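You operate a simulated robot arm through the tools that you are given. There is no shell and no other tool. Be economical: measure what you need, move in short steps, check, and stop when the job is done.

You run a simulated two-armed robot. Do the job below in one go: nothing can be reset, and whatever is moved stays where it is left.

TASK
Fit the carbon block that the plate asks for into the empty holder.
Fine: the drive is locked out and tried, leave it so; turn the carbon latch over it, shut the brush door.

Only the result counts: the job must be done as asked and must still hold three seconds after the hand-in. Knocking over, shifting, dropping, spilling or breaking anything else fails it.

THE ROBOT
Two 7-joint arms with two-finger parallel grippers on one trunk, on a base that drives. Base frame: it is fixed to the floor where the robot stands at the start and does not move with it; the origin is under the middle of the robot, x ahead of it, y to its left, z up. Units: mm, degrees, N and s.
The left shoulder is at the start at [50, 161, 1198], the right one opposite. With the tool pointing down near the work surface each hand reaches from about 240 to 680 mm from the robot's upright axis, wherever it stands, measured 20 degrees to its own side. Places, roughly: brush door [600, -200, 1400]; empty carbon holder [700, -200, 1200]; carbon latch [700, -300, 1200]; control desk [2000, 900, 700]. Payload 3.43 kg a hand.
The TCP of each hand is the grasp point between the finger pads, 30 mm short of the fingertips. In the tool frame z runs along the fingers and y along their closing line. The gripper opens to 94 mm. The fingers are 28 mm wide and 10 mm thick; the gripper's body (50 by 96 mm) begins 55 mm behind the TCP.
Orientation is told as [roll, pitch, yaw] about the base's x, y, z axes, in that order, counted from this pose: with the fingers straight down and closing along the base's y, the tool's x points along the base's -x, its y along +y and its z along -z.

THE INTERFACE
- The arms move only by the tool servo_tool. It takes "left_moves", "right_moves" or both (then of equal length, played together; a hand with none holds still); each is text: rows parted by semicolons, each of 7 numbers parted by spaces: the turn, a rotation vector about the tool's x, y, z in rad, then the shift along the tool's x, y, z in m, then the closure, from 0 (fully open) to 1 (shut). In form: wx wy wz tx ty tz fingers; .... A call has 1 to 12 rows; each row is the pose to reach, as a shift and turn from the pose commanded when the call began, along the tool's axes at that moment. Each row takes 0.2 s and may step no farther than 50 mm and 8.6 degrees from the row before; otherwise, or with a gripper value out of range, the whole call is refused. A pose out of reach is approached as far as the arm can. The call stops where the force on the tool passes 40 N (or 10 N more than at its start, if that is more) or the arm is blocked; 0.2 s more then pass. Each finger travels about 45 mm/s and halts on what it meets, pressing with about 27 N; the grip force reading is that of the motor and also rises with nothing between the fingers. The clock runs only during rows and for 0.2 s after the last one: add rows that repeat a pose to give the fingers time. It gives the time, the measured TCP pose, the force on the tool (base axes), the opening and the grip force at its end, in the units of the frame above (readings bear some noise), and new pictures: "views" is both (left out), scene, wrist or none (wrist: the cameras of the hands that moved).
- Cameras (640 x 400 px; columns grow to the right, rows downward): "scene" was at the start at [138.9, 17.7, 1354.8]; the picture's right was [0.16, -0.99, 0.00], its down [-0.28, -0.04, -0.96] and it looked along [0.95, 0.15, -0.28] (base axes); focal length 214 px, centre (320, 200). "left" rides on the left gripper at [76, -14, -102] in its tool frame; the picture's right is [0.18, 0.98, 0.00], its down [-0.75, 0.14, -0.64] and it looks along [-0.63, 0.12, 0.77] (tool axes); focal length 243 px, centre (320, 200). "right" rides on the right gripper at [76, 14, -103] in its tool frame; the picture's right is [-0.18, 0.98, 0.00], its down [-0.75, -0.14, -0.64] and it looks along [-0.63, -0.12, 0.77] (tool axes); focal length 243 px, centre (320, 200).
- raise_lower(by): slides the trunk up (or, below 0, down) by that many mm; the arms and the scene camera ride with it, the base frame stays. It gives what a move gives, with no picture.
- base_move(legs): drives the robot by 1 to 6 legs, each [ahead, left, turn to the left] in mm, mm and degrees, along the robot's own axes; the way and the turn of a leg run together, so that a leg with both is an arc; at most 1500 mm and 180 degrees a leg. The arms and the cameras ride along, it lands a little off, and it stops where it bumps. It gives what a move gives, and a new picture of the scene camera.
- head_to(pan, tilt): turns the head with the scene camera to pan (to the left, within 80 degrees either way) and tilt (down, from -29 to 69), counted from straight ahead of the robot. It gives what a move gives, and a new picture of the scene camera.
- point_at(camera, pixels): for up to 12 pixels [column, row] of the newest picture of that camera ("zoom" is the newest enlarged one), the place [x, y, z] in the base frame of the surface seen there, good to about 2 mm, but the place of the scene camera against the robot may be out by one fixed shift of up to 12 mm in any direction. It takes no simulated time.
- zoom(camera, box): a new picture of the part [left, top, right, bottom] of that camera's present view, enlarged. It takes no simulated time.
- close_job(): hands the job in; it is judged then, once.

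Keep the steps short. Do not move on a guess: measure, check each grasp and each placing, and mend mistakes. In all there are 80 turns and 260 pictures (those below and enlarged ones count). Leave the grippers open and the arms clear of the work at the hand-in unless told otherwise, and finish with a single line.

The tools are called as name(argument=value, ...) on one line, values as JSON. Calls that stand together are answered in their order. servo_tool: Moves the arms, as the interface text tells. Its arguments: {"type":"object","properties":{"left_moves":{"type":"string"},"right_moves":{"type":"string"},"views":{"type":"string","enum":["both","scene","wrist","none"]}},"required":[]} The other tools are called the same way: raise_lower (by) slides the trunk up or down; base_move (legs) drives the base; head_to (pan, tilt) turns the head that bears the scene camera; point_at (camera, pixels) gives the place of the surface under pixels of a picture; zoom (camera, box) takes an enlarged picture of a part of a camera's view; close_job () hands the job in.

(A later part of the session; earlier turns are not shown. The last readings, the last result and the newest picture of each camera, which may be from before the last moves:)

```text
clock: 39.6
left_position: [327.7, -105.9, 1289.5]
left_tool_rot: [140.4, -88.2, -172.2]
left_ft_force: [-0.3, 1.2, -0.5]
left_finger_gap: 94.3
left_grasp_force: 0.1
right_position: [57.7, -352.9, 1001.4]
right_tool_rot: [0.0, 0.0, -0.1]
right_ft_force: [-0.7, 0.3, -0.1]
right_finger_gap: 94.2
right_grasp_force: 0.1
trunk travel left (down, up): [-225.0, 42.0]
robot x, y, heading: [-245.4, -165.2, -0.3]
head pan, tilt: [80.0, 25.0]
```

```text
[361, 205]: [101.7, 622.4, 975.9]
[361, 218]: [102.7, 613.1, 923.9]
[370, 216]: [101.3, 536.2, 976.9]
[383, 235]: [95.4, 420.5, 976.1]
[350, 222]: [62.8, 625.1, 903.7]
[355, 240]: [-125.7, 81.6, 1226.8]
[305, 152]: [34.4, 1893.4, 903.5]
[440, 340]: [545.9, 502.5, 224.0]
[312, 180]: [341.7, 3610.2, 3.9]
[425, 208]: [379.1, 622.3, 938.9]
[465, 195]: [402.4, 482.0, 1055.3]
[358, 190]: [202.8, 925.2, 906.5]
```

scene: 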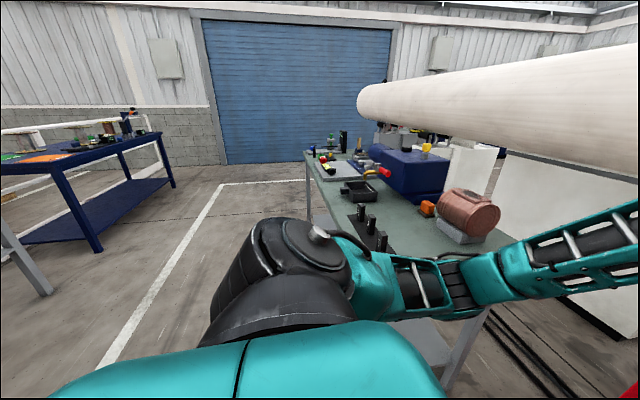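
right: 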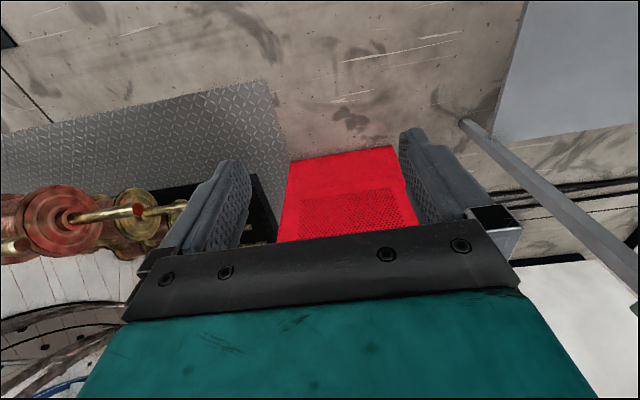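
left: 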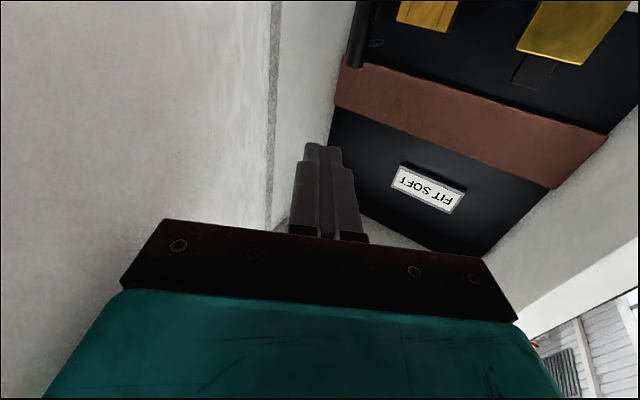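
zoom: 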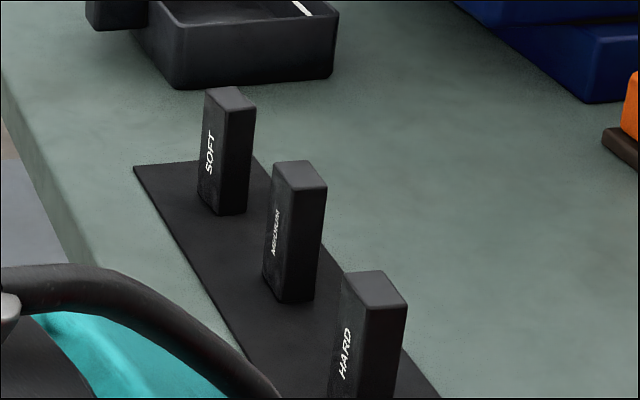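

SOFT is the farthest block (about (105,620)). I measure the block's edges in the enlarged picture.

point_at(camera="zoom", pixels=[[208, 90], [238, 90], [252, 103], [225, 104], [200, 190], [217, 208], [243, 210], [212, 150], [240, 150], [278, 165], [345, 290], [400, 290]])

head_to(pan=-10, tilt=15)

servo_tool(left_moves="0 0 0 0.04 0.02 -0.02 0; 0 0 0 0.08 0.04 -0.04 0; 0 0 0 0.12 0.06 -0.06 0; 0 0 0 0.16 0.08 -0.08 0", views="scene")

zoom(camera="scene", box=[270, 120, 430, 220])

```text
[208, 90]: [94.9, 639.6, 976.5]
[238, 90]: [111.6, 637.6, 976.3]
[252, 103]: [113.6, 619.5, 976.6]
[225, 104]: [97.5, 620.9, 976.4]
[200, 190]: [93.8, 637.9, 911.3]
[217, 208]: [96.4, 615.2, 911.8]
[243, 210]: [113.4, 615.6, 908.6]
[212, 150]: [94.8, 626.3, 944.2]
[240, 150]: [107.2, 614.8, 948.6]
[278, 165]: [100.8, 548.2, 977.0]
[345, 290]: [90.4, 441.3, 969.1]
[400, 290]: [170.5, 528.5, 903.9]
```

```text
clock: 41.2
left_position: [326.5, -105.1, 1290.5]
left_tool_rot: [140.6, -88.1, -172.3]
left_ft_force: [0.3, -0.3, -1.1]
left_finger_gap: 94.2
left_grasp_force: 0.1
right_position: [58.1, -352.2, 1001.8]
right_tool_rot: [0.0, 0.0, -0.3]
right_ft_force: [0.2, -0.7, 0.7]
right_finger_gap: 93.9
right_grasp_force: 0.1
trunk travel left (down, up): [-225.0, 42.0]
robot x, y, heading: [-248.2, -161.0, -0.2]
head pan, tilt: [-10.0, 15.0]
```

scene: 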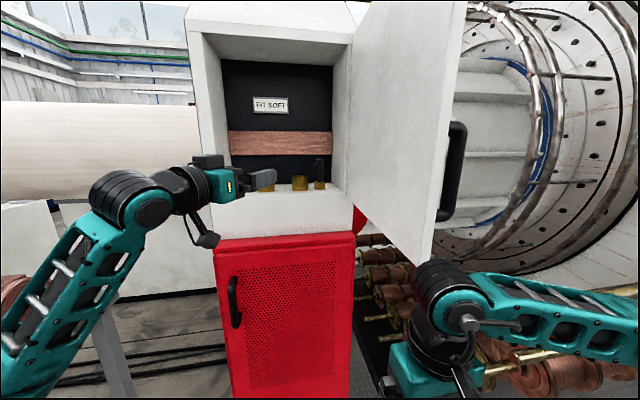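

```text
clock: 42.2
left_position: [304.3, 4.4, 1129.6]
left_tool_rot: [142.1, -88.3, -173.8]
left_ft_force: [-0.8, 0.1, 0.1]
left_finger_gap: 94.1
left_grasp_force: 0.0
right_position: [58.9, -353.2, 1000.9]
right_tool_rot: [0.1, 0.0, -0.2]
right_ft_force: [-0.5, 0.4, 1.3]
right_finger_gap: 93.9
right_grasp_force: 0.1
trunk travel left (down, up): [-225.0, 42.0]
robot x, y, heading: [-247.8, -164.1, -0.3]
head pan, tilt: [-10.0, 15.0]
```

scene: 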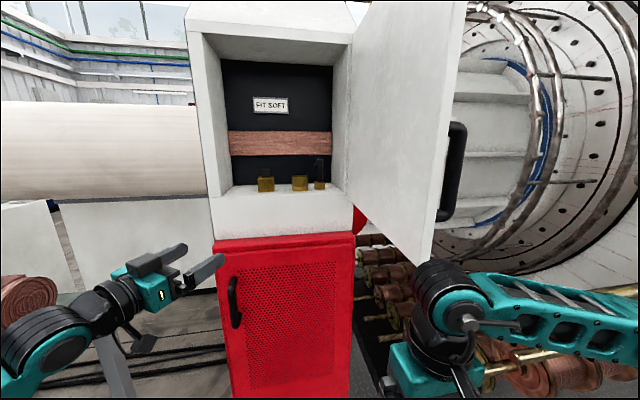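

```text
4.00 times, centred on (350, 170) of scene
```

zoom: 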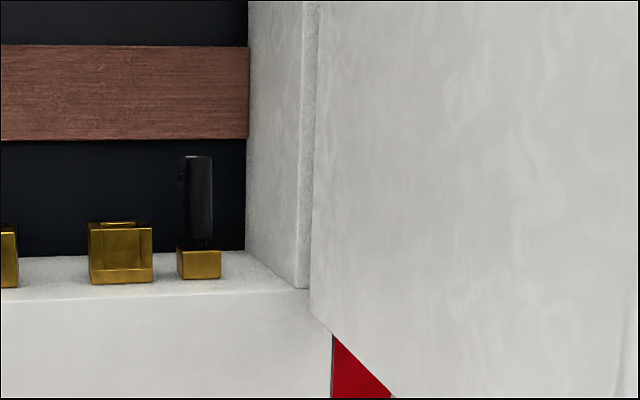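

zoom(camera="scene", box=[235, 140, 345, 210])

```text
5.71 times, centred on (290, 175) of scene
```

zoom: 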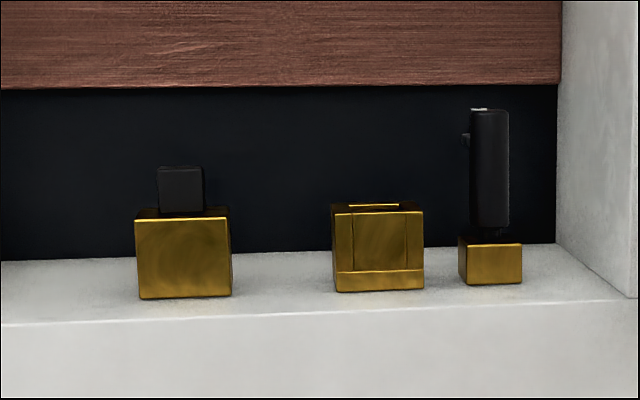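

point_at(camera="zoom", pixels=[[337, 212], [422, 212], [375, 240], [375, 205], [375, 282], [340, 250], [415, 250], [180, 190], [180, 255], [490, 160], [490, 265], [375, 305]])

point_at(camera="zoom", pixels=[[160, 170], [203, 170], [138, 222], [229, 222], [463, 250], [520, 250], [472, 112], [507, 112], [465, 140], [480, 225], [555, 100], [180, 120]])

```text
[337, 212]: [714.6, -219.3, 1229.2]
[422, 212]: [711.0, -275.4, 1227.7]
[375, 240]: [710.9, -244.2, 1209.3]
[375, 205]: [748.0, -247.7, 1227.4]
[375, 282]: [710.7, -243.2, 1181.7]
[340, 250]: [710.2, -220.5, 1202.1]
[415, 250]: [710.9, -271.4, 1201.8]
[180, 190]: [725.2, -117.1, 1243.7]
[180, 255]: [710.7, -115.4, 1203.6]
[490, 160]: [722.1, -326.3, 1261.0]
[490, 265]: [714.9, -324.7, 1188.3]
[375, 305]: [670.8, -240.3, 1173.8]
```

```text
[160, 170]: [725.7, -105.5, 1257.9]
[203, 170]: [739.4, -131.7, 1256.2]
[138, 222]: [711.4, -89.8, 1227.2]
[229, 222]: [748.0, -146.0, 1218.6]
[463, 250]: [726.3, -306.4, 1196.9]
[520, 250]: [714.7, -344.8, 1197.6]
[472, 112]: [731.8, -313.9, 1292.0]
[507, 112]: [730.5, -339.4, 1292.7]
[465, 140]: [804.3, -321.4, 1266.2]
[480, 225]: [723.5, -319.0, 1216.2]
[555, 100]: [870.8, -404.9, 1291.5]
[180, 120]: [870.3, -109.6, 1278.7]
```

The holder is about 56 wide × 40 deep, top z≈1228, and the neighbour shows a block seated 26 mm along y, standing ~29 mm proud. I'll use the right hand for the block, level with the camera on top; I start turning the right hand about its own axis and pull the left hand in.

servo_tool(right_moves="0 0 0.145 0 0 -0.01 0; 0 0 0.29 0 0 -0.02 0; 0 0 0.435 0 0 -0.03 0; 0 0 0.58 0 0 -0.04 0; 0 0 0.725 0 0 -0.05 0; 0 0 0.87 0 0 -0.06 0; 0 0 1.015 0 0 -0.07 0; 0 0 1.16 0 0 -0.08 0; 0 0 1.305 0 0 -0.09 0; 0 0 1.45 0 0 -0.1 0; 0 0 1.595 0 0 -0.1 0; 0 0 1.74 0 0 -0.1 0", left_moves="0 0 0 0 -0.002 -0.013 0; 0 0 0 0 -0.004 -0.026 0; 0 0 0 0 -0.006 -0.04 0; 0 0 0 0 -0.008 -0.053 0; 0 0 0 0 -0.01 -0.066 0; 0 0 0 0 -0.013 -0.079 0; 0 0 0 0 -0.015 -0.092 0; 0 0 0 0 -0.017 -0.106 0; 0 0 0 0 -0.019 -0.12 0; 0 0 0 0 -0.021 -0.133 0; 0 0 0 0 -0.024 -0.146 0; 0 0 0 0 -0.026 -0.159 0", views="scene")

```text
clock: 44.8
left_position: [157.7, 67.4, 1121.7]
left_tool_rot: [141.2, -88.1, -173.0]
left_ft_force: [-0.1, -0.7, 0.1]
left_finger_gap: 94.1
left_grasp_force: 0.0
right_position: [59.1, -352.8, 1099.6]
right_tool_rot: [0.1, 0.0, -100.1]
right_ft_force: [-0.2, 1.1, 0.4]
right_finger_gap: 93.9
right_grasp_force: 0.0
trunk travel left (down, up): [-225.0, 42.0]
robot x, y, heading: [-246.8, -162.5, -0.2]
head pan, tilt: [-10.0, 15.0]
```

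scene: 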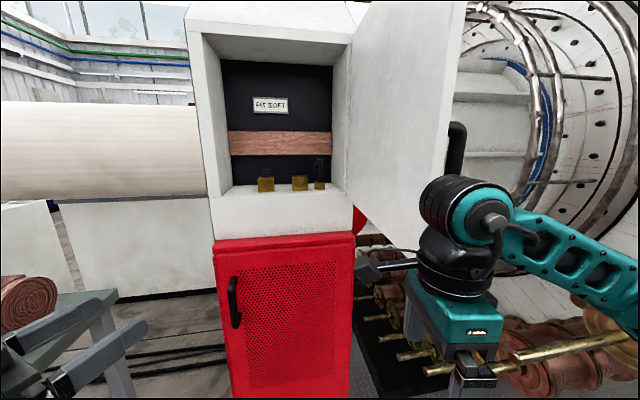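

servo_tool(right_moves="0 0 0.14 0 0 0 0; 0 0 0.28 0 0 0 0; 0 0 0.42 0 0 0 0; 0 0 0.56 0 0 0 0; 0 0 0.7 0 0 0 0; 0 0 0.84 0 0 0 0; 0 0 0.98 0 0 0 0; 0 0 1.12 0 0 0 0; 0 0 1.26 0 0 0 0; 0 0 1.396 0 0 0 0", views="none")

```text
clock: 47.0
left_position: [157.1, 68.3, 1121.2]
left_tool_rot: [140.6, -88.1, -172.3]
left_ft_force: [0.0, -0.1, 0.5]
left_finger_gap: 93.9
left_grasp_force: 0.0
right_position: [56.9, -353.4, 1101.1]
right_tool_rot: [0.0, 0.0, 179.9]
right_ft_force: [-0.4, 0.1, -0.4]
right_finger_gap: 94.0
right_grasp_force: 0.0
trunk travel left (down, up): [-225.0, 42.0]
robot x, y, heading: [-246.8, -162.1, -0.4]
head pan, tilt: [-10.0, 15.0]
```

Turned 180°. Now I drive the robot back and left along the table to about (-430, 775).

base_move(legs=[[-180, 0, 0], [0, 940, 0]])

servo_tool(right_moves="0 0.143 0 0 0 0 0; 0 0.286 0 0.01 0 0 0; 0 0.428 0 0.02 0 0 0; 0 0.571 0 0.03 0 0 0; 0 0.714 0 0.04 0 0 0; 0 0.857 0 0.05 0 0 0; 0 1 0 0.06 0 0 0; 0 1.142 0 0.07 0 0 0; 0 1.285 0 0.08 0 0 0; 0 1.428 0 0.09 0 0 0; 0 1.571 0 0.1 0 0 0; 0 1.571 0 0.1 0 0 0", views="wrist")

head_to(pan=0, tilt=35)

```text
clock: 53.0
left_position: [-22.5, 1010.2, 1121.8]
left_tool_rot: [140.7, -88.3, -172.2]
left_ft_force: [0.2, 0.4, 0.4]
left_finger_gap: 94.0
left_grasp_force: 0.1
right_position: [-116.9, 589.2, 1099.3]
right_tool_rot: [0.0, -0.1, -179.5]
right_ft_force: [0.4, 0.2, -0.5]
right_finger_gap: 93.8
right_grasp_force: 0.0
trunk travel left (down, up): [-225.0, 42.0]
robot x, y, heading: [-424.6, 775.0, 0.5]
head pan, tilt: [-10.0, 15.0]
```

scene: 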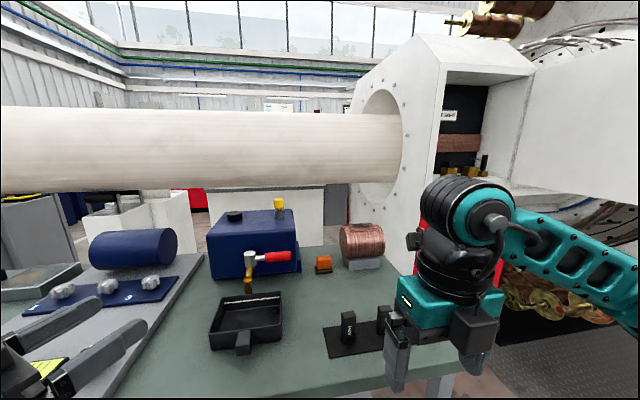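

```text
clock: 55.6
left_position: [-21.2, 1010.1, 1122.8]
left_tool_rot: [140.4, -88.3, -171.7]
left_ft_force: [-0.6, 0.0, -0.6]
left_finger_gap: 94.0
left_grasp_force: 0.1
right_position: [15.9, 608.3, 1092.0]
right_tool_rot: [-0.2, 66.5, -179.1]
right_ft_force: [-0.1, -0.5, -0.1]
right_finger_gap: 94.3
right_grasp_force: 0.1
right hand out of reach, approached as far as the arm can: row 3, 4, 5, 6, 7, 8, 9, 10, 11, 12
trunk travel left (down, up): [-225.0, 42.0]
robot x, y, heading: [-423.4, 778.9, 0.1]
head pan, tilt: [-10.0, 15.0]
```

right: 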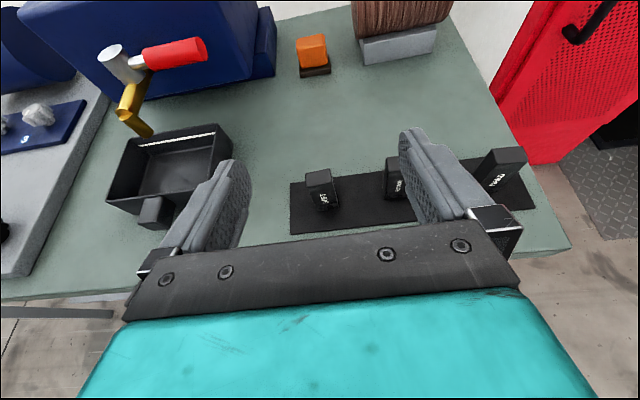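

```text
clock: 56.4
left_position: [-21.2, 1010.4, 1122.3]
left_tool_rot: [140.4, -88.2, -171.7]
left_ft_force: [1.1, 0.2, 0.2]
left_finger_gap: 94.0
left_grasp_force: 0.1
right_position: [15.7, 608.9, 1092.6]
right_tool_rot: [-0.2, 66.4, -179.1]
right_ft_force: [-0.3, -0.2, 0.1]
right_finger_gap: 94.0
right_grasp_force: 0.1
trunk travel left (down, up): [-225.0, 42.0]
robot x, y, heading: [-425.4, 778.5, 0.2]
head pan, tilt: [0.0, 35.0]
```

scene: 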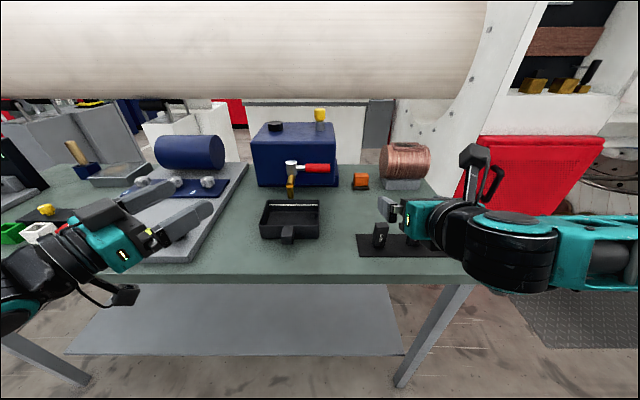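

Right hand stopped at 66° pitch, likely because it's too close to the body. The right camera shows SOFT on the left (px 320,190). I move forward 60 mm and try to level out further.

servo_tool(right_moves="0 0 0 0.012 0 0.027 0.3; 0 0 0 0.024 0 0.055 0.3; 0 0.1 0 0.024 0 0.055 0.3; 0 0.2 0 0.024 0 0.055 0.3; 0 0.3 0 0.024 0 0.055 0.3; 0 0.4 0 0.024 0 0.055 0.3", views="wrist")

```text
clock: 57.8
left_position: [-21.9, 1009.5, 1120.5]
left_tool_rot: [140.3, -88.2, -171.7]
left_ft_force: [0.4, -0.5, 0.1]
left_finger_gap: 94.1
left_grasp_force: 0.1
right_position: [72.7, 610.3, 1091.2]
right_tool_rot: [-0.2, 66.4, -179.0]
right_ft_force: [-0.1, -0.3, 0.2]
right_finger_gap: 66.2
right_grasp_force: 0.1
right hand out of reach, approached as far as the arm can: row 3, 4, 5, 6
trunk travel left (down, up): [-225.0, 42.0]
robot x, y, heading: [-427.1, 780.1, 0.1]
head pan, tilt: [0.0, 35.0]
```

right: 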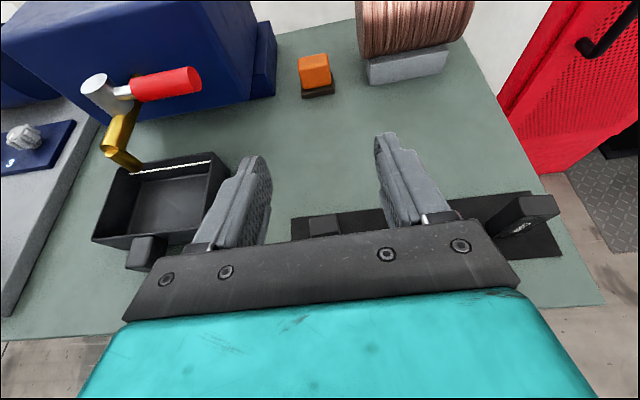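

A wrist joint limits pitch to 66°, so I'll work at 60° (fingers 30° below level). I set that pitch, back off 60 mm and measure SOFT from the hand camera.

servo_tool(right_moves="0 -0.05 0 -0.012 0 -0.027 0.3; 0 -0.112 0 -0.024 0 -0.055 0.3; 0 -0.112 0 -0.024 0 -0.055 0.3", views="wrist")

zoom(camera="right", box=[240, 120, 440, 245])

```text
clock: 58.6
left_position: [-21.4, 1010.1, 1121.1]
left_tool_rot: [140.4, -88.2, -171.7]
left_ft_force: [0.2, -0.1, -0.8]
left_finger_gap: 94.1
left_grasp_force: 0.1
right_position: [14.5, 608.2, 1092.5]
right_tool_rot: [-0.1, 60.0, -178.9]
right_ft_force: [-1.0, -0.1, 0.1]
right_finger_gap: 65.6
right_grasp_force: 0.0
trunk travel left (down, up): [-225.0, 42.0]
robot x, y, heading: [-424.0, 777.5, 0.1]
head pan, tilt: [0.0, 35.0]
```

right: 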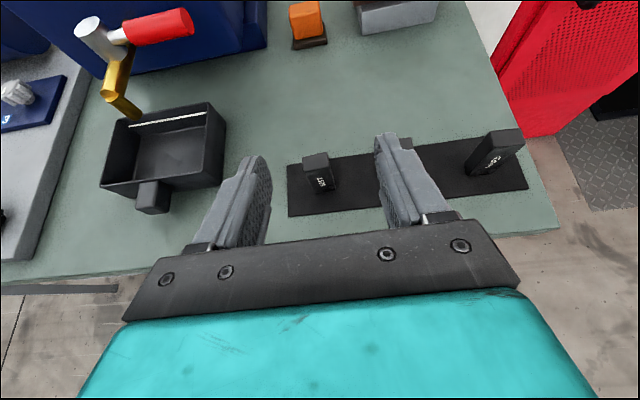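

```text
3.20 times, centred on (340, 182) of right
```

zoom: 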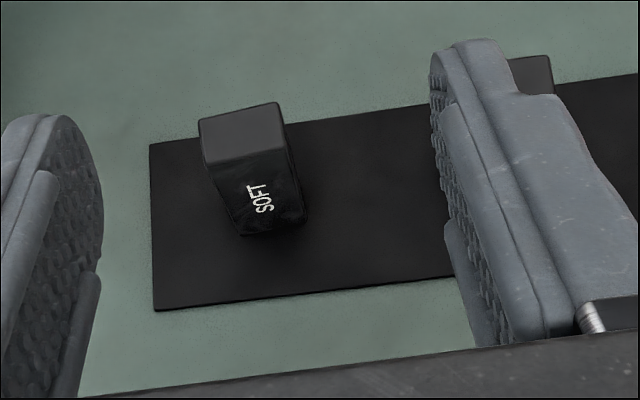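

point_at(camera="zoom", pixels=[[202, 122], [277, 105], [284, 147], [208, 160], [240, 133], [245, 190], [290, 190], [242, 232], [300, 222], [130, 350]])

point_at(camera="right", pixels=[[395, 152], [412, 152], [470, 165], [520, 140]])

```text
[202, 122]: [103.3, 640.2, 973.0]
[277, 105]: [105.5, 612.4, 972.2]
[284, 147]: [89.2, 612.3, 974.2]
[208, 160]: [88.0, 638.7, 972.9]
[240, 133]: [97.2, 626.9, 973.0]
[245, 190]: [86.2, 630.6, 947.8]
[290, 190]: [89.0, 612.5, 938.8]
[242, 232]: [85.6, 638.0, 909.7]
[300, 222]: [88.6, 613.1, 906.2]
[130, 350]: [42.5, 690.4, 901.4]
```

```text
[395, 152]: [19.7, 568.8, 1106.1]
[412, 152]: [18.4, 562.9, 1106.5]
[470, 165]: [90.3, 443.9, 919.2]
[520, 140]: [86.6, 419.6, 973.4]
```

SOFT: centre (96, 626), top z 973, 28×18.5 mm. I go to a standoff and then in 90 mm along the fingers, to grip its top 28 mm; check before closing.

servo_tool(right_moves="0 0 0 -0.035 -0.009 0.015 0.3; 0 0 0 -0.0697 -0.018 0.0293 0.3; 0 0 0 -0.0697 -0.018 0.059 0.3; 0 0 0 -0.0697 -0.018 0.089 0.3; 0 0 0 -0.0697 -0.018 0.105 0.3; 0 0 0 -0.0697 -0.018 0.1193 0.3; 0 0 0 -0.0697 -0.018 0.1193 0.3", views="wrist")

```text
clock: 60.2
left_position: [-21.2, 1009.3, 1121.2]
left_tool_rot: [140.4, -88.2, -171.7]
left_ft_force: [-0.1, -0.5, -0.5]
left_finger_gap: 94.0
left_grasp_force: 0.2
right_position: [83.3, 633.0, 976.4]
right_tool_rot: [0.1, 59.9, -179.0]
right_ft_force: [0.1, 0.1, 0.2]
right_finger_gap: 66.0
right_grasp_force: 0.0
right hand out of reach, approached as far as the arm can: row 6, 7
trunk travel left (down, up): [-225.0, 42.0]
robot x, y, heading: [-424.3, 778.3, 0.2]
head pan, tilt: [0.0, 35.0]
```

right: 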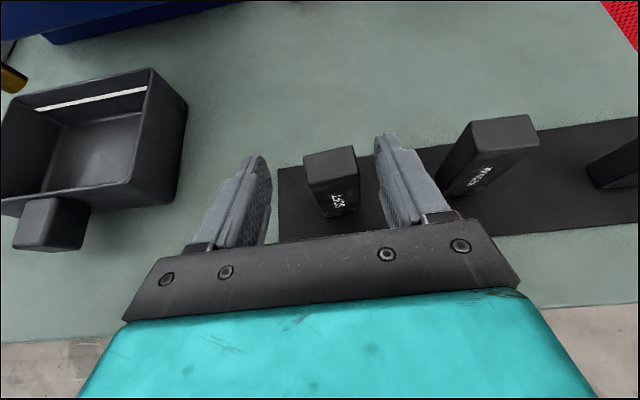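

Near the arm's limit, the hand is 7 mm off to the left. I lift 60 mm, lower the trunk 60 mm, and re-check.

servo_tool(right_moves="0 0 0 0.026 0 -0.015 0.3; 0 0 0 0.052 0 -0.03 0.3; 0 0 0 0.052 0 -0.03 0.3", views="none")

raise_lower(by=-60)

```text
clock: 61.0
left_position: [-21.1, 1010.3, 1121.1]
left_tool_rot: [140.6, -88.1, -171.8]
left_ft_force: [-0.4, 0.1, -0.6]
left_finger_gap: 94.1
left_grasp_force: 0.0
right_position: [81.9, 630.7, 1032.9]
right_tool_rot: [-0.2, 60.0, -179.0]
right_ft_force: [-0.5, -0.1, 0.2]
right_finger_gap: 65.7
right_grasp_force: 0.0
trunk travel left (down, up): [-225.0, 42.0]
robot x, y, heading: [-426.5, 778.5, 0.2]
head pan, tilt: [0.0, 35.0]
```

```text
clock: 62.0
left_position: [-20.7, 1010.0, 1061.9]
left_tool_rot: [140.2, -88.3, -171.5]
left_ft_force: [0.0, -0.3, -1.5]
left_finger_gap: 94.0
left_grasp_force: 0.1
right_position: [80.3, 632.2, 974.1]
right_tool_rot: [-0.3, 60.0, -179.0]
right_ft_force: [0.7, -0.3, -0.3]
right_finger_gap: 65.8
right_grasp_force: 0.1
trunk travel left (down, up): [-165.0, 102.0]
robot x, y, heading: [-421.0, 775.8, 0.4]
head pan, tilt: [0.0, 35.0]
```

Now at (81, 631, 974); I nudge 5 mm right, straighten 1° and close.

servo_tool(right_moves="-0.015 0 0.009 0 0.005 0.0025 0.3; -0.015 0 0.009 0 0.005 0.0025 0.3; -0.015 0 0.009 0 0.005 0.0025 1; -0.015 0 0.009 0 0.005 0.0025 1; -0.015 0 0.009 0 0.005 0.0025 1; -0.015 0 0.009 0 0.005 0.0025 1; -0.015 0 0.009 0 0.005 0.0025 1; -0.015 0 0.009 0 0.005 0.0025 1", views="wrist")

zoom(camera="right", box=[220, 100, 460, 250])

```text
clock: 63.8
left_position: [-21.3, 1009.1, 1062.3]
left_tool_rot: [140.3, -88.2, -171.5]
left_ft_force: [-0.1, -0.5, -0.4]
left_finger_gap: 94.0
left_grasp_force: 0.1
right_position: [84.3, 626.9, 973.1]
right_tool_rot: [-0.2, 60.2, 180.0]
right_ft_force: [1.0, -0.5, 0.9]
right_finger_gap: 29.4
right_grasp_force: 26.9
trunk travel left (down, up): [-165.0, 102.0]
robot x, y, heading: [-421.9, 778.1, 0.2]
head pan, tilt: [0.0, 35.0]
```

right: 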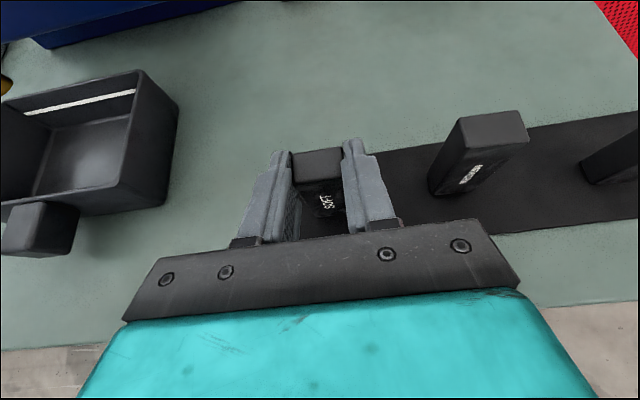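

```text
2.67 times, centred on (340, 175) of right
```

zoom: 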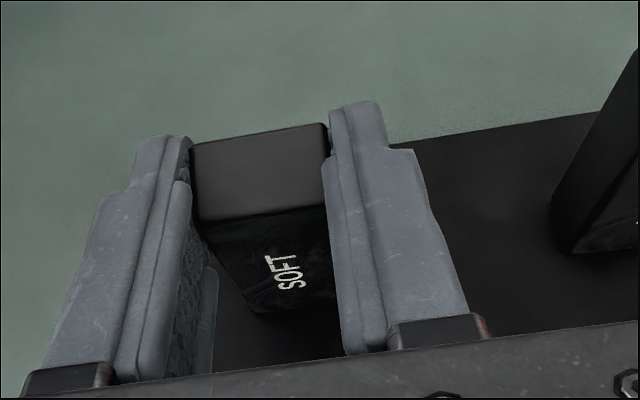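

SOFT is gripped (gap 29.4). I lift 120 mm straight up, then raise the trunk back.

servo_tool(right_moves="0 0 0 0.017 0 -0.01 1; 0 0 0 0.043 0 -0.025 1; 0 0 0 0.07 0 -0.04 1; 0 0 0 0.104 0 -0.06 1; 0 0 0 0.104 0 -0.06 1", views="wrist")

raise_lower(by=60)

```text
clock: 65.0
left_position: [-20.7, 1008.9, 1061.7]
left_tool_rot: [140.2, -88.2, -171.5]
left_ft_force: [0.6, 0.4, 0.1]
left_finger_gap: 93.9
left_grasp_force: 0.1
right_position: [83.3, 626.2, 1093.7]
right_tool_rot: [-0.1, 59.9, 180.0]
right_ft_force: [-0.4, 0.3, -0.9]
right_finger_gap: 29.5
right_grasp_force: 26.8
trunk travel left (down, up): [-165.0, 102.0]
robot x, y, heading: [-422.5, 777.4, 0.2]
head pan, tilt: [0.0, 35.0]
```

right: 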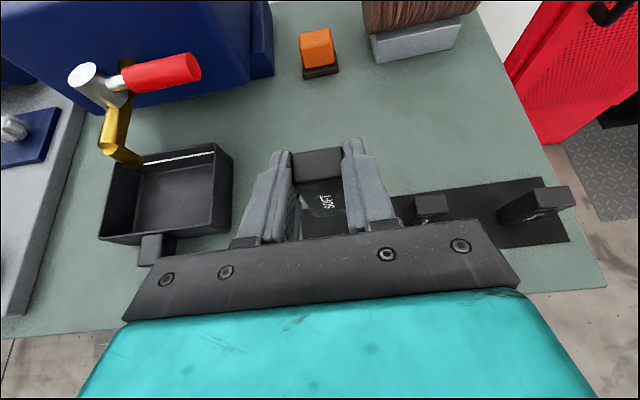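

```text
clock: 66.0
left_position: [-22.2, 1010.3, 1121.6]
left_tool_rot: [140.5, -88.3, -171.9]
left_ft_force: [-0.1, 0.2, 0.1]
left_finger_gap: 93.8
left_grasp_force: 0.1
right_position: [84.6, 628.5, 1151.9]
right_tool_rot: [-0.2, 60.1, 179.9]
right_ft_force: [-0.3, 0.2, -0.7]
right_finger_gap: 29.4
right_grasp_force: 26.6
trunk travel left (down, up): [-225.0, 42.0]
robot x, y, heading: [-422.2, 778.8, -0.0]
head pan, tilt: [0.0, 35.0]
```

Block in hand. Before driving to the cabinet I check where the right elbow is, since the open door stands on that side.

head_to(pan=-55, tilt=30)

```text
clock: 67.3
left_position: [-20.6, 1009.9, 1121.4]
left_tool_rot: [140.2, -88.3, -171.5]
left_ft_force: [0.4, -0.1, -0.1]
left_finger_gap: 94.1
left_grasp_force: 0.1
right_position: [83.1, 627.6, 1152.8]
right_tool_rot: [-0.2, 60.0, 179.8]
right_ft_force: [0.2, -0.8, -0.8]
right_finger_gap: 29.5
right_grasp_force: 27.2
trunk travel left (down, up): [-225.0, 42.0]
robot x, y, heading: [-428.5, 775.8, 0.2]
head pan, tilt: [-55.0, 30.0]
```

scene: 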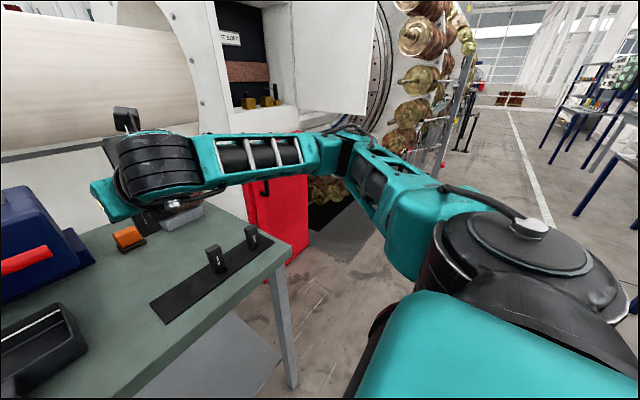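

point_at(camera="scene", pixels=[[360, 140], [400, 160], [340, 130], [290, 150], [440, 195], [160, 160], [365, 100], [295, 90]])

```text
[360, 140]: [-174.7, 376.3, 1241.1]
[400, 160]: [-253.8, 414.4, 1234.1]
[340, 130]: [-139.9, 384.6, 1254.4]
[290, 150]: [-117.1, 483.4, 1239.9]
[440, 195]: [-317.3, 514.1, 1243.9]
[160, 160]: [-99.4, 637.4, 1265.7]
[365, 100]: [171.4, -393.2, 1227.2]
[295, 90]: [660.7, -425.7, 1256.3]
```

The door's free edge is at (171,-393), i.e. only ~86° open, and the right elbow would hit it at the holder. I'll open it further with the left hand. First I retract the right hand with the block ~105 mm and drive back beside the door.

servo_tool(right_moves="0 0 0 -0.0175 0 -0.03 1; 0 0 0 -0.035 0 -0.0605 1; 0 0 0 -0.0525 0 -0.091 1; 0 0 0 -0.0525 0 -0.091 1", views="none")

head_to(pan=-20, tilt=15)

base_move(legs=[[0, -976, 0], [85, 0, 0]])

```text
clock: 68.3
left_position: [-20.8, 1010.4, 1121.7]
left_tool_rot: [140.1, -88.3, -171.4]
left_ft_force: [-0.6, -0.3, 0.5]
left_finger_gap: 93.9
left_grasp_force: 0.0
right_position: [-8.9, 631.6, 1156.4]
right_tool_rot: [-0.2, 60.1, 179.8]
right_ft_force: [-0.1, 0.2, -0.6]
right_finger_gap: 29.4
right_grasp_force: 27.1
right hand out of reach, approached as far as the arm can: row 3, 4
trunk travel left (down, up): [-225.0, 42.0]
robot x, y, heading: [-422.5, 780.4, 0.0]
head pan, tilt: [-55.0, 30.0]
```

```text
clock: 69.3
left_position: [-21.0, 1011.8, 1121.0]
left_tool_rot: [140.3, -88.2, -171.7]
left_ft_force: [0.5, -0.1, -0.3]
left_finger_gap: 94.0
left_grasp_force: 0.1
right_position: [-7.8, 632.6, 1155.6]
right_tool_rot: [-0.1, 60.1, 180.0]
right_ft_force: [0.3, -0.1, -0.8]
right_finger_gap: 29.4
right_grasp_force: 27.5
trunk travel left (down, up): [-225.0, 42.0]
robot x, y, heading: [-425.3, 772.2, 0.1]
head pan, tilt: [-20.0, 15.0]
```

scene: 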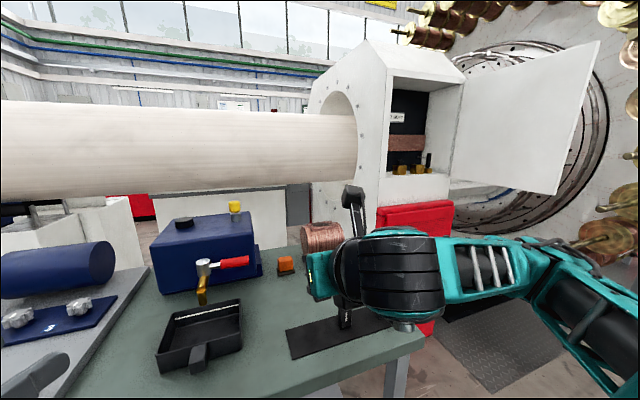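

```text
clock: 75.1
left_position: [62.0, 19.5, 1121.1]
left_tool_rot: [140.2, -88.4, -172.2]
left_ft_force: [0.1, 0.1, 0.0]
left_finger_gap: 93.8
left_grasp_force: 0.0
right_position: [73.1, -357.6, 1156.3]
right_tool_rot: [-0.2, 59.8, 179.2]
right_ft_force: [0.0, -0.3, -0.9]
right_finger_gap: 29.5
right_grasp_force: 26.6
trunk travel left (down, up): [-225.0, 42.0]
robot x, y, heading: [-344.2, -210.1, -0.6]
head pan, tilt: [-20.0, 15.0]
```

scene: 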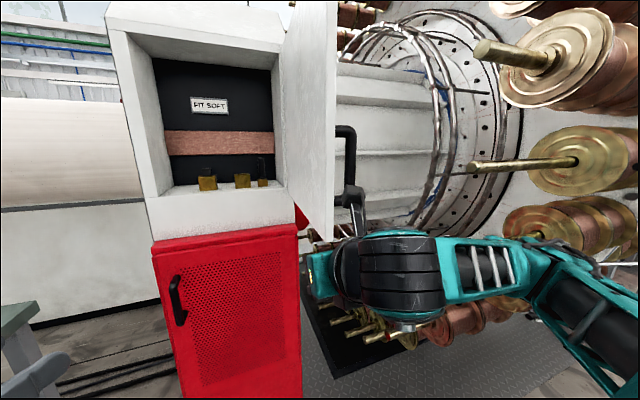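

Spools with protruding spindles stand on the right; I measure them so that neither the door nor my elbow hits them.

point_at(camera="scene", pixels=[[478, 48], [475, 165], [530, 60], [535, 160], [520, 235], [560, 80], [620, 60], [560, 220], [345, 135], [350, 205], [330, 100], [430, 350]])

```text
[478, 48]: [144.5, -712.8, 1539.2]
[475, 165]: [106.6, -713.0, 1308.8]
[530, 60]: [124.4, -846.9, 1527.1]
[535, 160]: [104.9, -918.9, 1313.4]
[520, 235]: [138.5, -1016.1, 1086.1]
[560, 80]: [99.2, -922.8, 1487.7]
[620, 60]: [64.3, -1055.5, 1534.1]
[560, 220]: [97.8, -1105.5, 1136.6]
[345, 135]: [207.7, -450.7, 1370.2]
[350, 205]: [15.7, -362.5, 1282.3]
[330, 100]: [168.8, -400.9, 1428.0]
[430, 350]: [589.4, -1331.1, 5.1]
```

Spindles tip out at x≈100–145, y≈-713, so I must stop the door at ~115° (free edge (215,-631)). I extend the closed left hand in front of the door's inner face.

servo_tool(left_moves="0 0 0 -0.011 -0.0068 0.0376 0.3; 0 0 0 -0.022 -0.0135 0.0752 0.6; 0 0 0 -0.033 -0.02 0.113 1; 0 0 0 -0.044 -0.027 0.15 1; 0 0 0 -0.055 -0.034 0.188 1; 0 0 0 -0.066 -0.0405 0.226 1; 0 0 0 -0.077 -0.047 0.263 1; 0 0 0 -0.088 -0.054 0.301 1; 0 0 0 -0.099 -0.061 0.338 1; 0 0 0 -0.11 -0.0675 0.376 1; 0 0 0 -0.12 -0.074 0.414 1; 0 0 0 -0.13 -0.081 0.451 1", views="scene")

```text
clock: 77.7
left_position: [398.3, -290.0, 1260.8]
left_tool_rot: [139.2, -88.1, -171.3]
left_ft_force: [0.1, 0.1, -0.3]
left_finger_gap: 0.0
left_grasp_force: 26.8
right_position: [71.1, -358.7, 1155.7]
right_tool_rot: [-0.4, 60.0, 179.1]
right_ft_force: [-0.2, -0.5, -0.9]
right_finger_gap: 29.1
right_grasp_force: 27.2
trunk travel left (down, up): [-225.0, 42.0]
robot x, y, heading: [-346.7, -209.9, -0.4]
head pan, tilt: [-20.0, 15.0]
```

scene: 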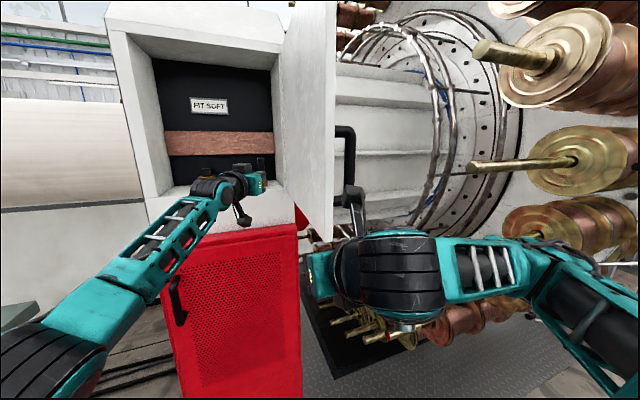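

base_move(legs=[[0, -180, 0]])

point_at(camera="scene", pixels=[[600, 200]])

```text
clock: 79.2
left_position: [396.2, -471.8, 1259.7]
left_tool_rot: [139.5, -88.2, -171.5]
left_ft_force: [-0.2, -0.4, -0.6]
left_finger_gap: 0.0
left_grasp_force: 27.1
right_position: [70.3, -539.8, 1156.6]
right_tool_rot: [-0.3, 59.9, 179.2]
right_ft_force: [0.2, -0.4, -0.3]
right_finger_gap: 29.6
right_grasp_force: 26.8
trunk travel left (down, up): [-225.0, 42.0]
robot x, y, heading: [-344.9, -390.9, -0.6]
head pan, tilt: [-20.0, 15.0]
```

scene: 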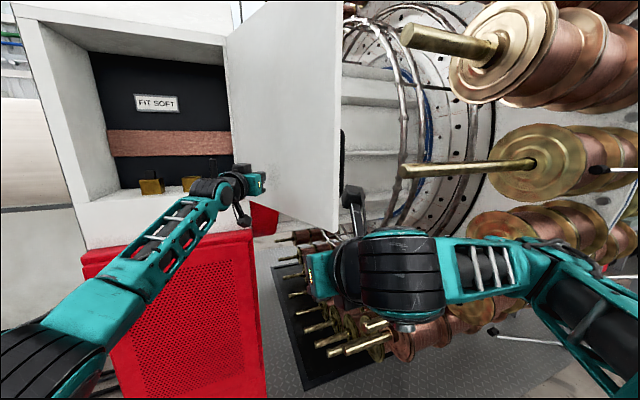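

```text
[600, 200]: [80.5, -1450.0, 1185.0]
```

Door moved on. I sweep the left hand another 60 mm to the right, then measure the door edge.

servo_tool(left_moves="0 0 0 0 -0.017 0.0107 1; 0 0 0 0 -0.034 0.0214 1; 0 0 0 0 -0.051 0.032 1; 0 0 0 0 -0.068 0.043 1; 0 0 0 0 -0.068 0.043 1", views="scene")

point_at(camera="scene", pixels=[[334, 60], [334, 140], [300, 140], [280, 60]])

```text
clock: 79.9
left_position: [396.7, -499.8, 1259.6]
left_tool_rot: [134.5, -88.3, -165.5]
left_ft_force: [-30.2, 23.5, -1.7]
left_finger_gap: 0.1
left_grasp_force: 26.6
right_position: [65.1, -534.9, 1158.4]
right_tool_rot: [0.2, 60.3, 179.6]
right_ft_force: [0.5, 0.1, -1.1]
right_finger_gap: 29.5
right_grasp_force: 26.7
trunk travel left (down, up): [-225.0, 42.0]
robot x, y, heading: [-345.0, -385.7, -0.3]
head pan, tilt: [-20.0, 15.0]
stopped in row 3 (left hand): the force on the tool passed its limit (the readings are from after the stop); the commanded pose is now the measured one
```

scene: 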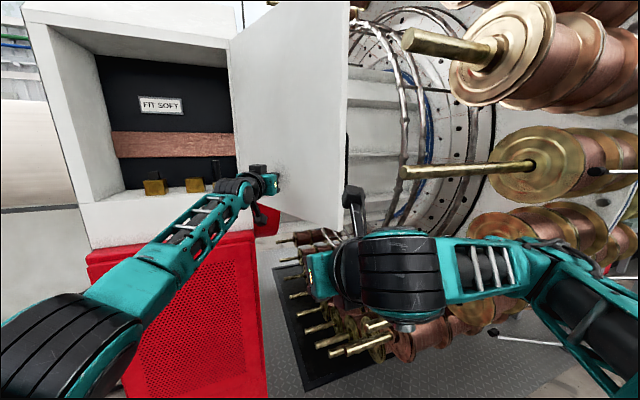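

```text
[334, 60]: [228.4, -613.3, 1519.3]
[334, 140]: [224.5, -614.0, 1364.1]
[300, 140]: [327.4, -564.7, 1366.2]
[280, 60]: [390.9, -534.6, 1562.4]
```

The door hit its stop at ~115° — clear of the spindles. I retract the left hand, then drive to (≈40, -20) with the right hand in front of the holder.

servo_tool(left_moves="0 0 0 0.011 0.0068 -0.0376 1; 0 0 0 0.022 0.0135 -0.0752 1; 0 0 0 0.033 0.02 -0.113 1; 0 0 0 0.044 0.027 -0.15 1; 0 0 0 0.055 0.034 -0.188 1; 0 0 0 0.066 0.0405 -0.226 1; 0 0 0 0.077 0.047 -0.263 1; 0 0 0 0.088 0.054 -0.301 1; 0 0 0 0.099 0.061 -0.338 1; 0 0 0 0.11 0.0675 -0.376 0.7; 0 0 0 0.12 0.074 -0.414 0.3; 0 0 0 0.13 0.081 -0.451 0", views="none")

base_move(legs=[[0, 366, 0], [350, 0, 0]])

```text
clock: 82.5
left_position: [64.5, -199.6, 1115.8]
left_tool_rot: [129.2, -88.5, -160.7]
left_ft_force: [1.3, -0.2, 1.2]
left_finger_gap: 65.9
left_grasp_force: 0.1
left hand out of reach, approached as far as the arm can: row 12
right_position: [69.0, -536.8, 1156.6]
right_tool_rot: [-0.1, 59.9, 179.3]
right_ft_force: [-0.5, 0.8, -0.7]
right_finger_gap: 29.3
right_grasp_force: 26.8
trunk travel left (down, up): [-225.0, 42.0]
robot x, y, heading: [-343.8, -386.6, -0.5]
head pan, tilt: [-20.0, 15.0]
```

```text
clock: 86.7
left_position: [413.1, 168.1, 1116.0]
left_tool_rot: [127.0, -88.6, -158.2]
left_ft_force: [-0.1, -0.7, -0.2]
left_finger_gap: 93.9
left_grasp_force: 0.0
right_position: [418.1, -170.4, 1156.2]
right_tool_rot: [-0.2, 60.0, 179.4]
right_ft_force: [-0.2, 0.2, -0.8]
right_finger_gap: 29.5
right_grasp_force: 26.8
trunk travel left (down, up): [-225.0, 42.0]
robot x, y, heading: [1.7, -23.6, -0.3]
head pan, tilt: [-20.0, 15.0]
```

scene: 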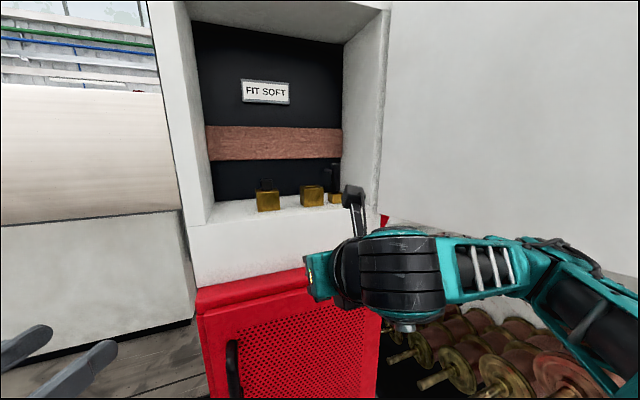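

I raise the right hand to about (560, -249, 1340) so its camera looks over the block down into the holder.

servo_tool(right_moves="0 0 0 0.038 0.013 0.005 1; 0 0 0 0.077 0.026 0.01 1; 0 0 0 0.115 0.04 0.015 1; 0 0 0 0.153 0.053 0.021 1; 0 0 0 0.192 0.066 0.026 1; 0 0 0 0.23 0.079 0.031 1; 0 0 0 0.23 0.079 0.031 1", views="both")

zoom(camera="right", box=[160, 0, 480, 200])

```text
clock: 88.3
left_position: [413.2, 167.5, 1116.1]
left_tool_rot: [127.7, -88.6, -158.9]
left_ft_force: [-0.1, 0.1, -1.2]
left_finger_gap: 94.1
left_grasp_force: 0.0
right_position: [558.4, -248.8, 1339.2]
right_tool_rot: [-0.2, 60.0, 179.6]
right_ft_force: [0.2, 0.9, -1.5]
right_finger_gap: 29.3
right_grasp_force: 27.6
trunk travel left (down, up): [-225.0, 42.0]
robot x, y, heading: [4.4, -20.3, -0.2]
head pan, tilt: [-20.0, 15.0]
```

scene: 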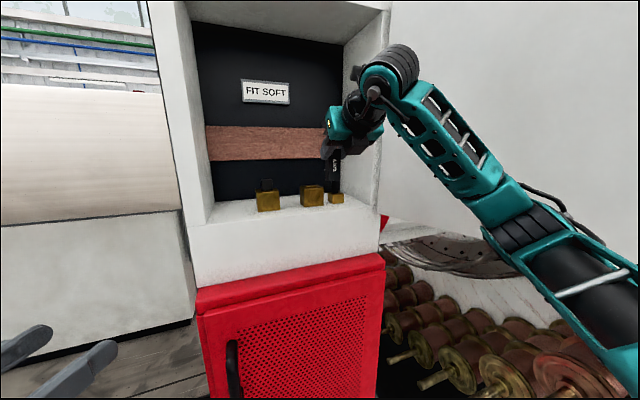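
right: 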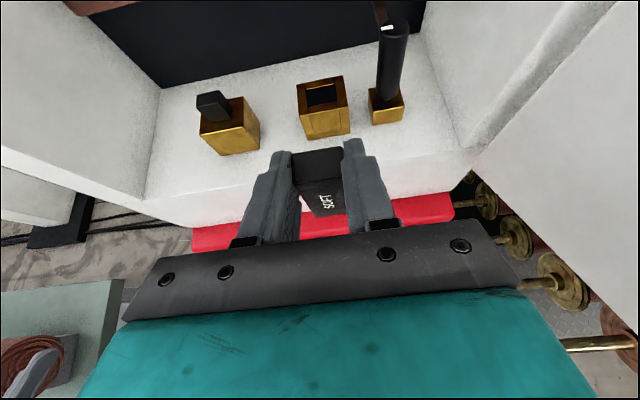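

```text
2.00 times, centred on (320, 100) of right
```

zoom: 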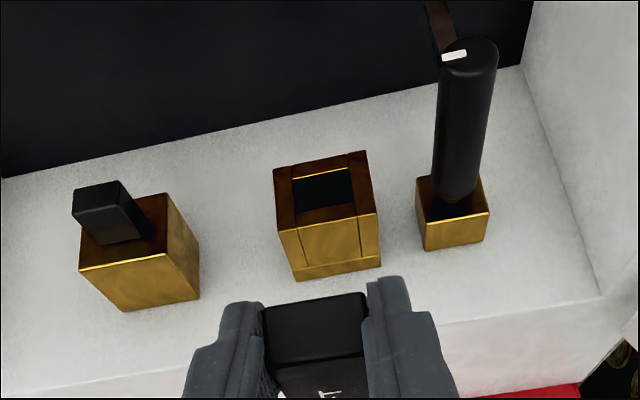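

Clear view: the holder is a top-open socket, and the latch is an upright knob whose copper finger now points to the rear. I measure the socket.

zoom(camera="right", box=[280, 60, 420, 148])

point_at(camera="zoom", pixels=[[80, 115], [297, 75], [330, 220], [95, 255], [132, 122], [255, 98], [267, 178], [135, 202], [195, 110], [200, 190], [110, 160], [290, 130]])

```text
4.55 times, centred on (350, 104) of right
```

zoom: 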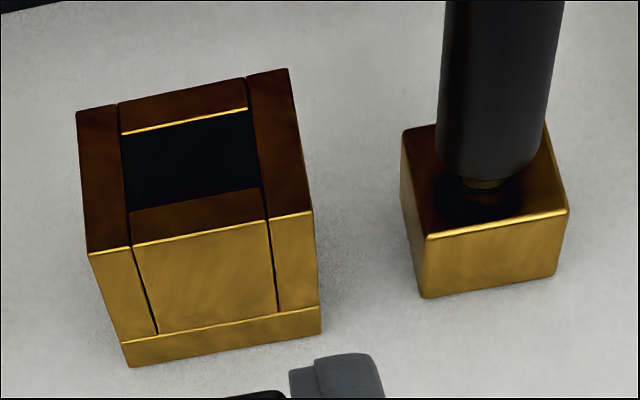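

```text
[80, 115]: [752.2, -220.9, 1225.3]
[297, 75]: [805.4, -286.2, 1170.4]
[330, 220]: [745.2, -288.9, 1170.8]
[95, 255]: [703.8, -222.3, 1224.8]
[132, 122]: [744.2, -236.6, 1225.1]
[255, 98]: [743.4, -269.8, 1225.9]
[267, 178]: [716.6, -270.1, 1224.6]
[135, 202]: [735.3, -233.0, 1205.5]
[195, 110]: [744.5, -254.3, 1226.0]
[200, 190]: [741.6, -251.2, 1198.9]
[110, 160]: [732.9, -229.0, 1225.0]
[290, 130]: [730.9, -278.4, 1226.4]
```

point_at(camera="zoom", pixels=[[123, 131], [246, 105], [135, 216], [258, 194], [120, 170], [259, 150], [200, 204], [312, 205], [290, 80], [90, 180], [303, 150]])

point_at(camera="right", pixels=[[293, 155], [340, 150], [343, 172], [300, 182], [318, 165], [330, 205], [285, 175], [355, 165]])

```text
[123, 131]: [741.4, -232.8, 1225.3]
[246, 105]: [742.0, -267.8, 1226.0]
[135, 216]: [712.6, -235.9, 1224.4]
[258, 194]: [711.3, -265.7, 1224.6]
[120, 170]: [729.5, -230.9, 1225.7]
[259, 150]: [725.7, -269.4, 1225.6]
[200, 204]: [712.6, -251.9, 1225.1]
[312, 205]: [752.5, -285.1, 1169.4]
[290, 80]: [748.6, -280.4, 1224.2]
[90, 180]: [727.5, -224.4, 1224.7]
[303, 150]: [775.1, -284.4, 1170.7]
```

```text
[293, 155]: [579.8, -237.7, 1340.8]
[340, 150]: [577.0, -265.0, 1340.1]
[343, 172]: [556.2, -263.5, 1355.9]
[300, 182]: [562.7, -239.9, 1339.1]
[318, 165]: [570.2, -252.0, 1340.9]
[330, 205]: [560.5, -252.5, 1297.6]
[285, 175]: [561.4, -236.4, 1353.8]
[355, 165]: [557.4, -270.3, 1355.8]
```

Socket opening: x 714–741, y -233.5…-267.5, rim z 1225. Block is at (570,-251.5), top 1340. I move 157 mm ahead, above the socket.

servo_tool(right_moves="0 0 0 0.02 -0.001 0.034 1; 0 0 0 0.04 -0.001 0.068 1; 0 0 0 0.06 -0.001 0.102 1; 0 0 0 0.0787 -0.001 0.1364 1; 0 0 0 0.0787 -0.001 0.1364 1", views="both")

zoom(camera="right", box=[230, 100, 430, 225])

```text
clock: 89.5
left_position: [412.5, 167.6, 1115.6]
left_tool_rot: [127.7, -88.4, -158.7]
left_ft_force: [1.1, -1.2, 0.1]
left_finger_gap: 93.7
left_grasp_force: 0.0
right_position: [715.1, -252.6, 1340.6]
right_tool_rot: [-0.1, 60.1, 179.5]
right_ft_force: [-0.1, 0.1, -0.6]
right_finger_gap: 29.2
right_grasp_force: 27.3
trunk travel left (down, up): [-225.0, 42.0]
robot x, y, heading: [4.4, -22.5, -0.2]
head pan, tilt: [-20.0, 15.0]
```

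scene: 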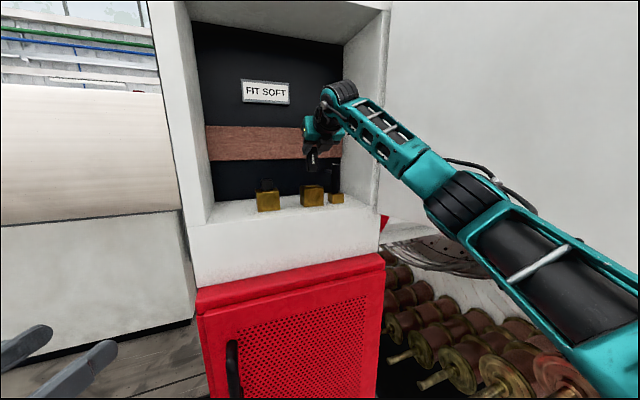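
right: 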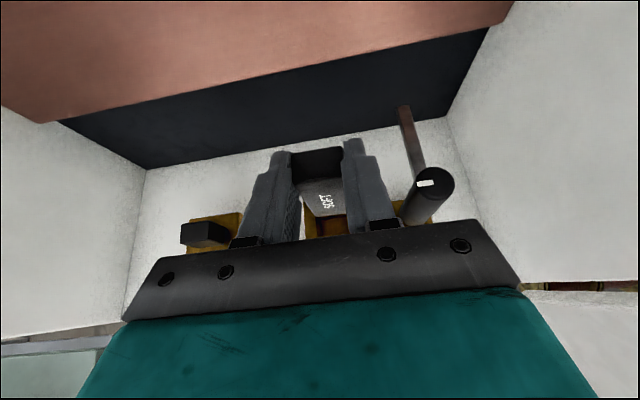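

```text
3.20 times, centred on (330, 162) of right
```

zoom: 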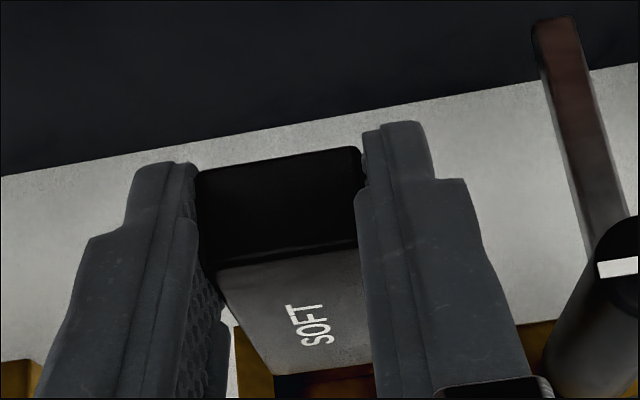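

I re-measure the block over the socket, plus the latch finger.

point_at(camera="zoom", pixels=[[205, 175], [352, 152], [352, 240], [215, 262], [280, 210], [230, 290], [290, 365], [365, 355], [555, 40], [590, 180], [620, 235], [320, 385]])

```text
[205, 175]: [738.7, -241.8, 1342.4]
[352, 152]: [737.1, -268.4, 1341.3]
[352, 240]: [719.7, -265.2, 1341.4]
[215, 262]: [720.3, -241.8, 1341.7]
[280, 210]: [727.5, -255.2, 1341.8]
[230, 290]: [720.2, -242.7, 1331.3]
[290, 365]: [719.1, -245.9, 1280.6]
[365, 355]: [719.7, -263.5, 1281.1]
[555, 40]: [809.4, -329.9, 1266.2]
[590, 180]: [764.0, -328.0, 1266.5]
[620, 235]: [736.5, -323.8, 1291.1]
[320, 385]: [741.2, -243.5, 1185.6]
```

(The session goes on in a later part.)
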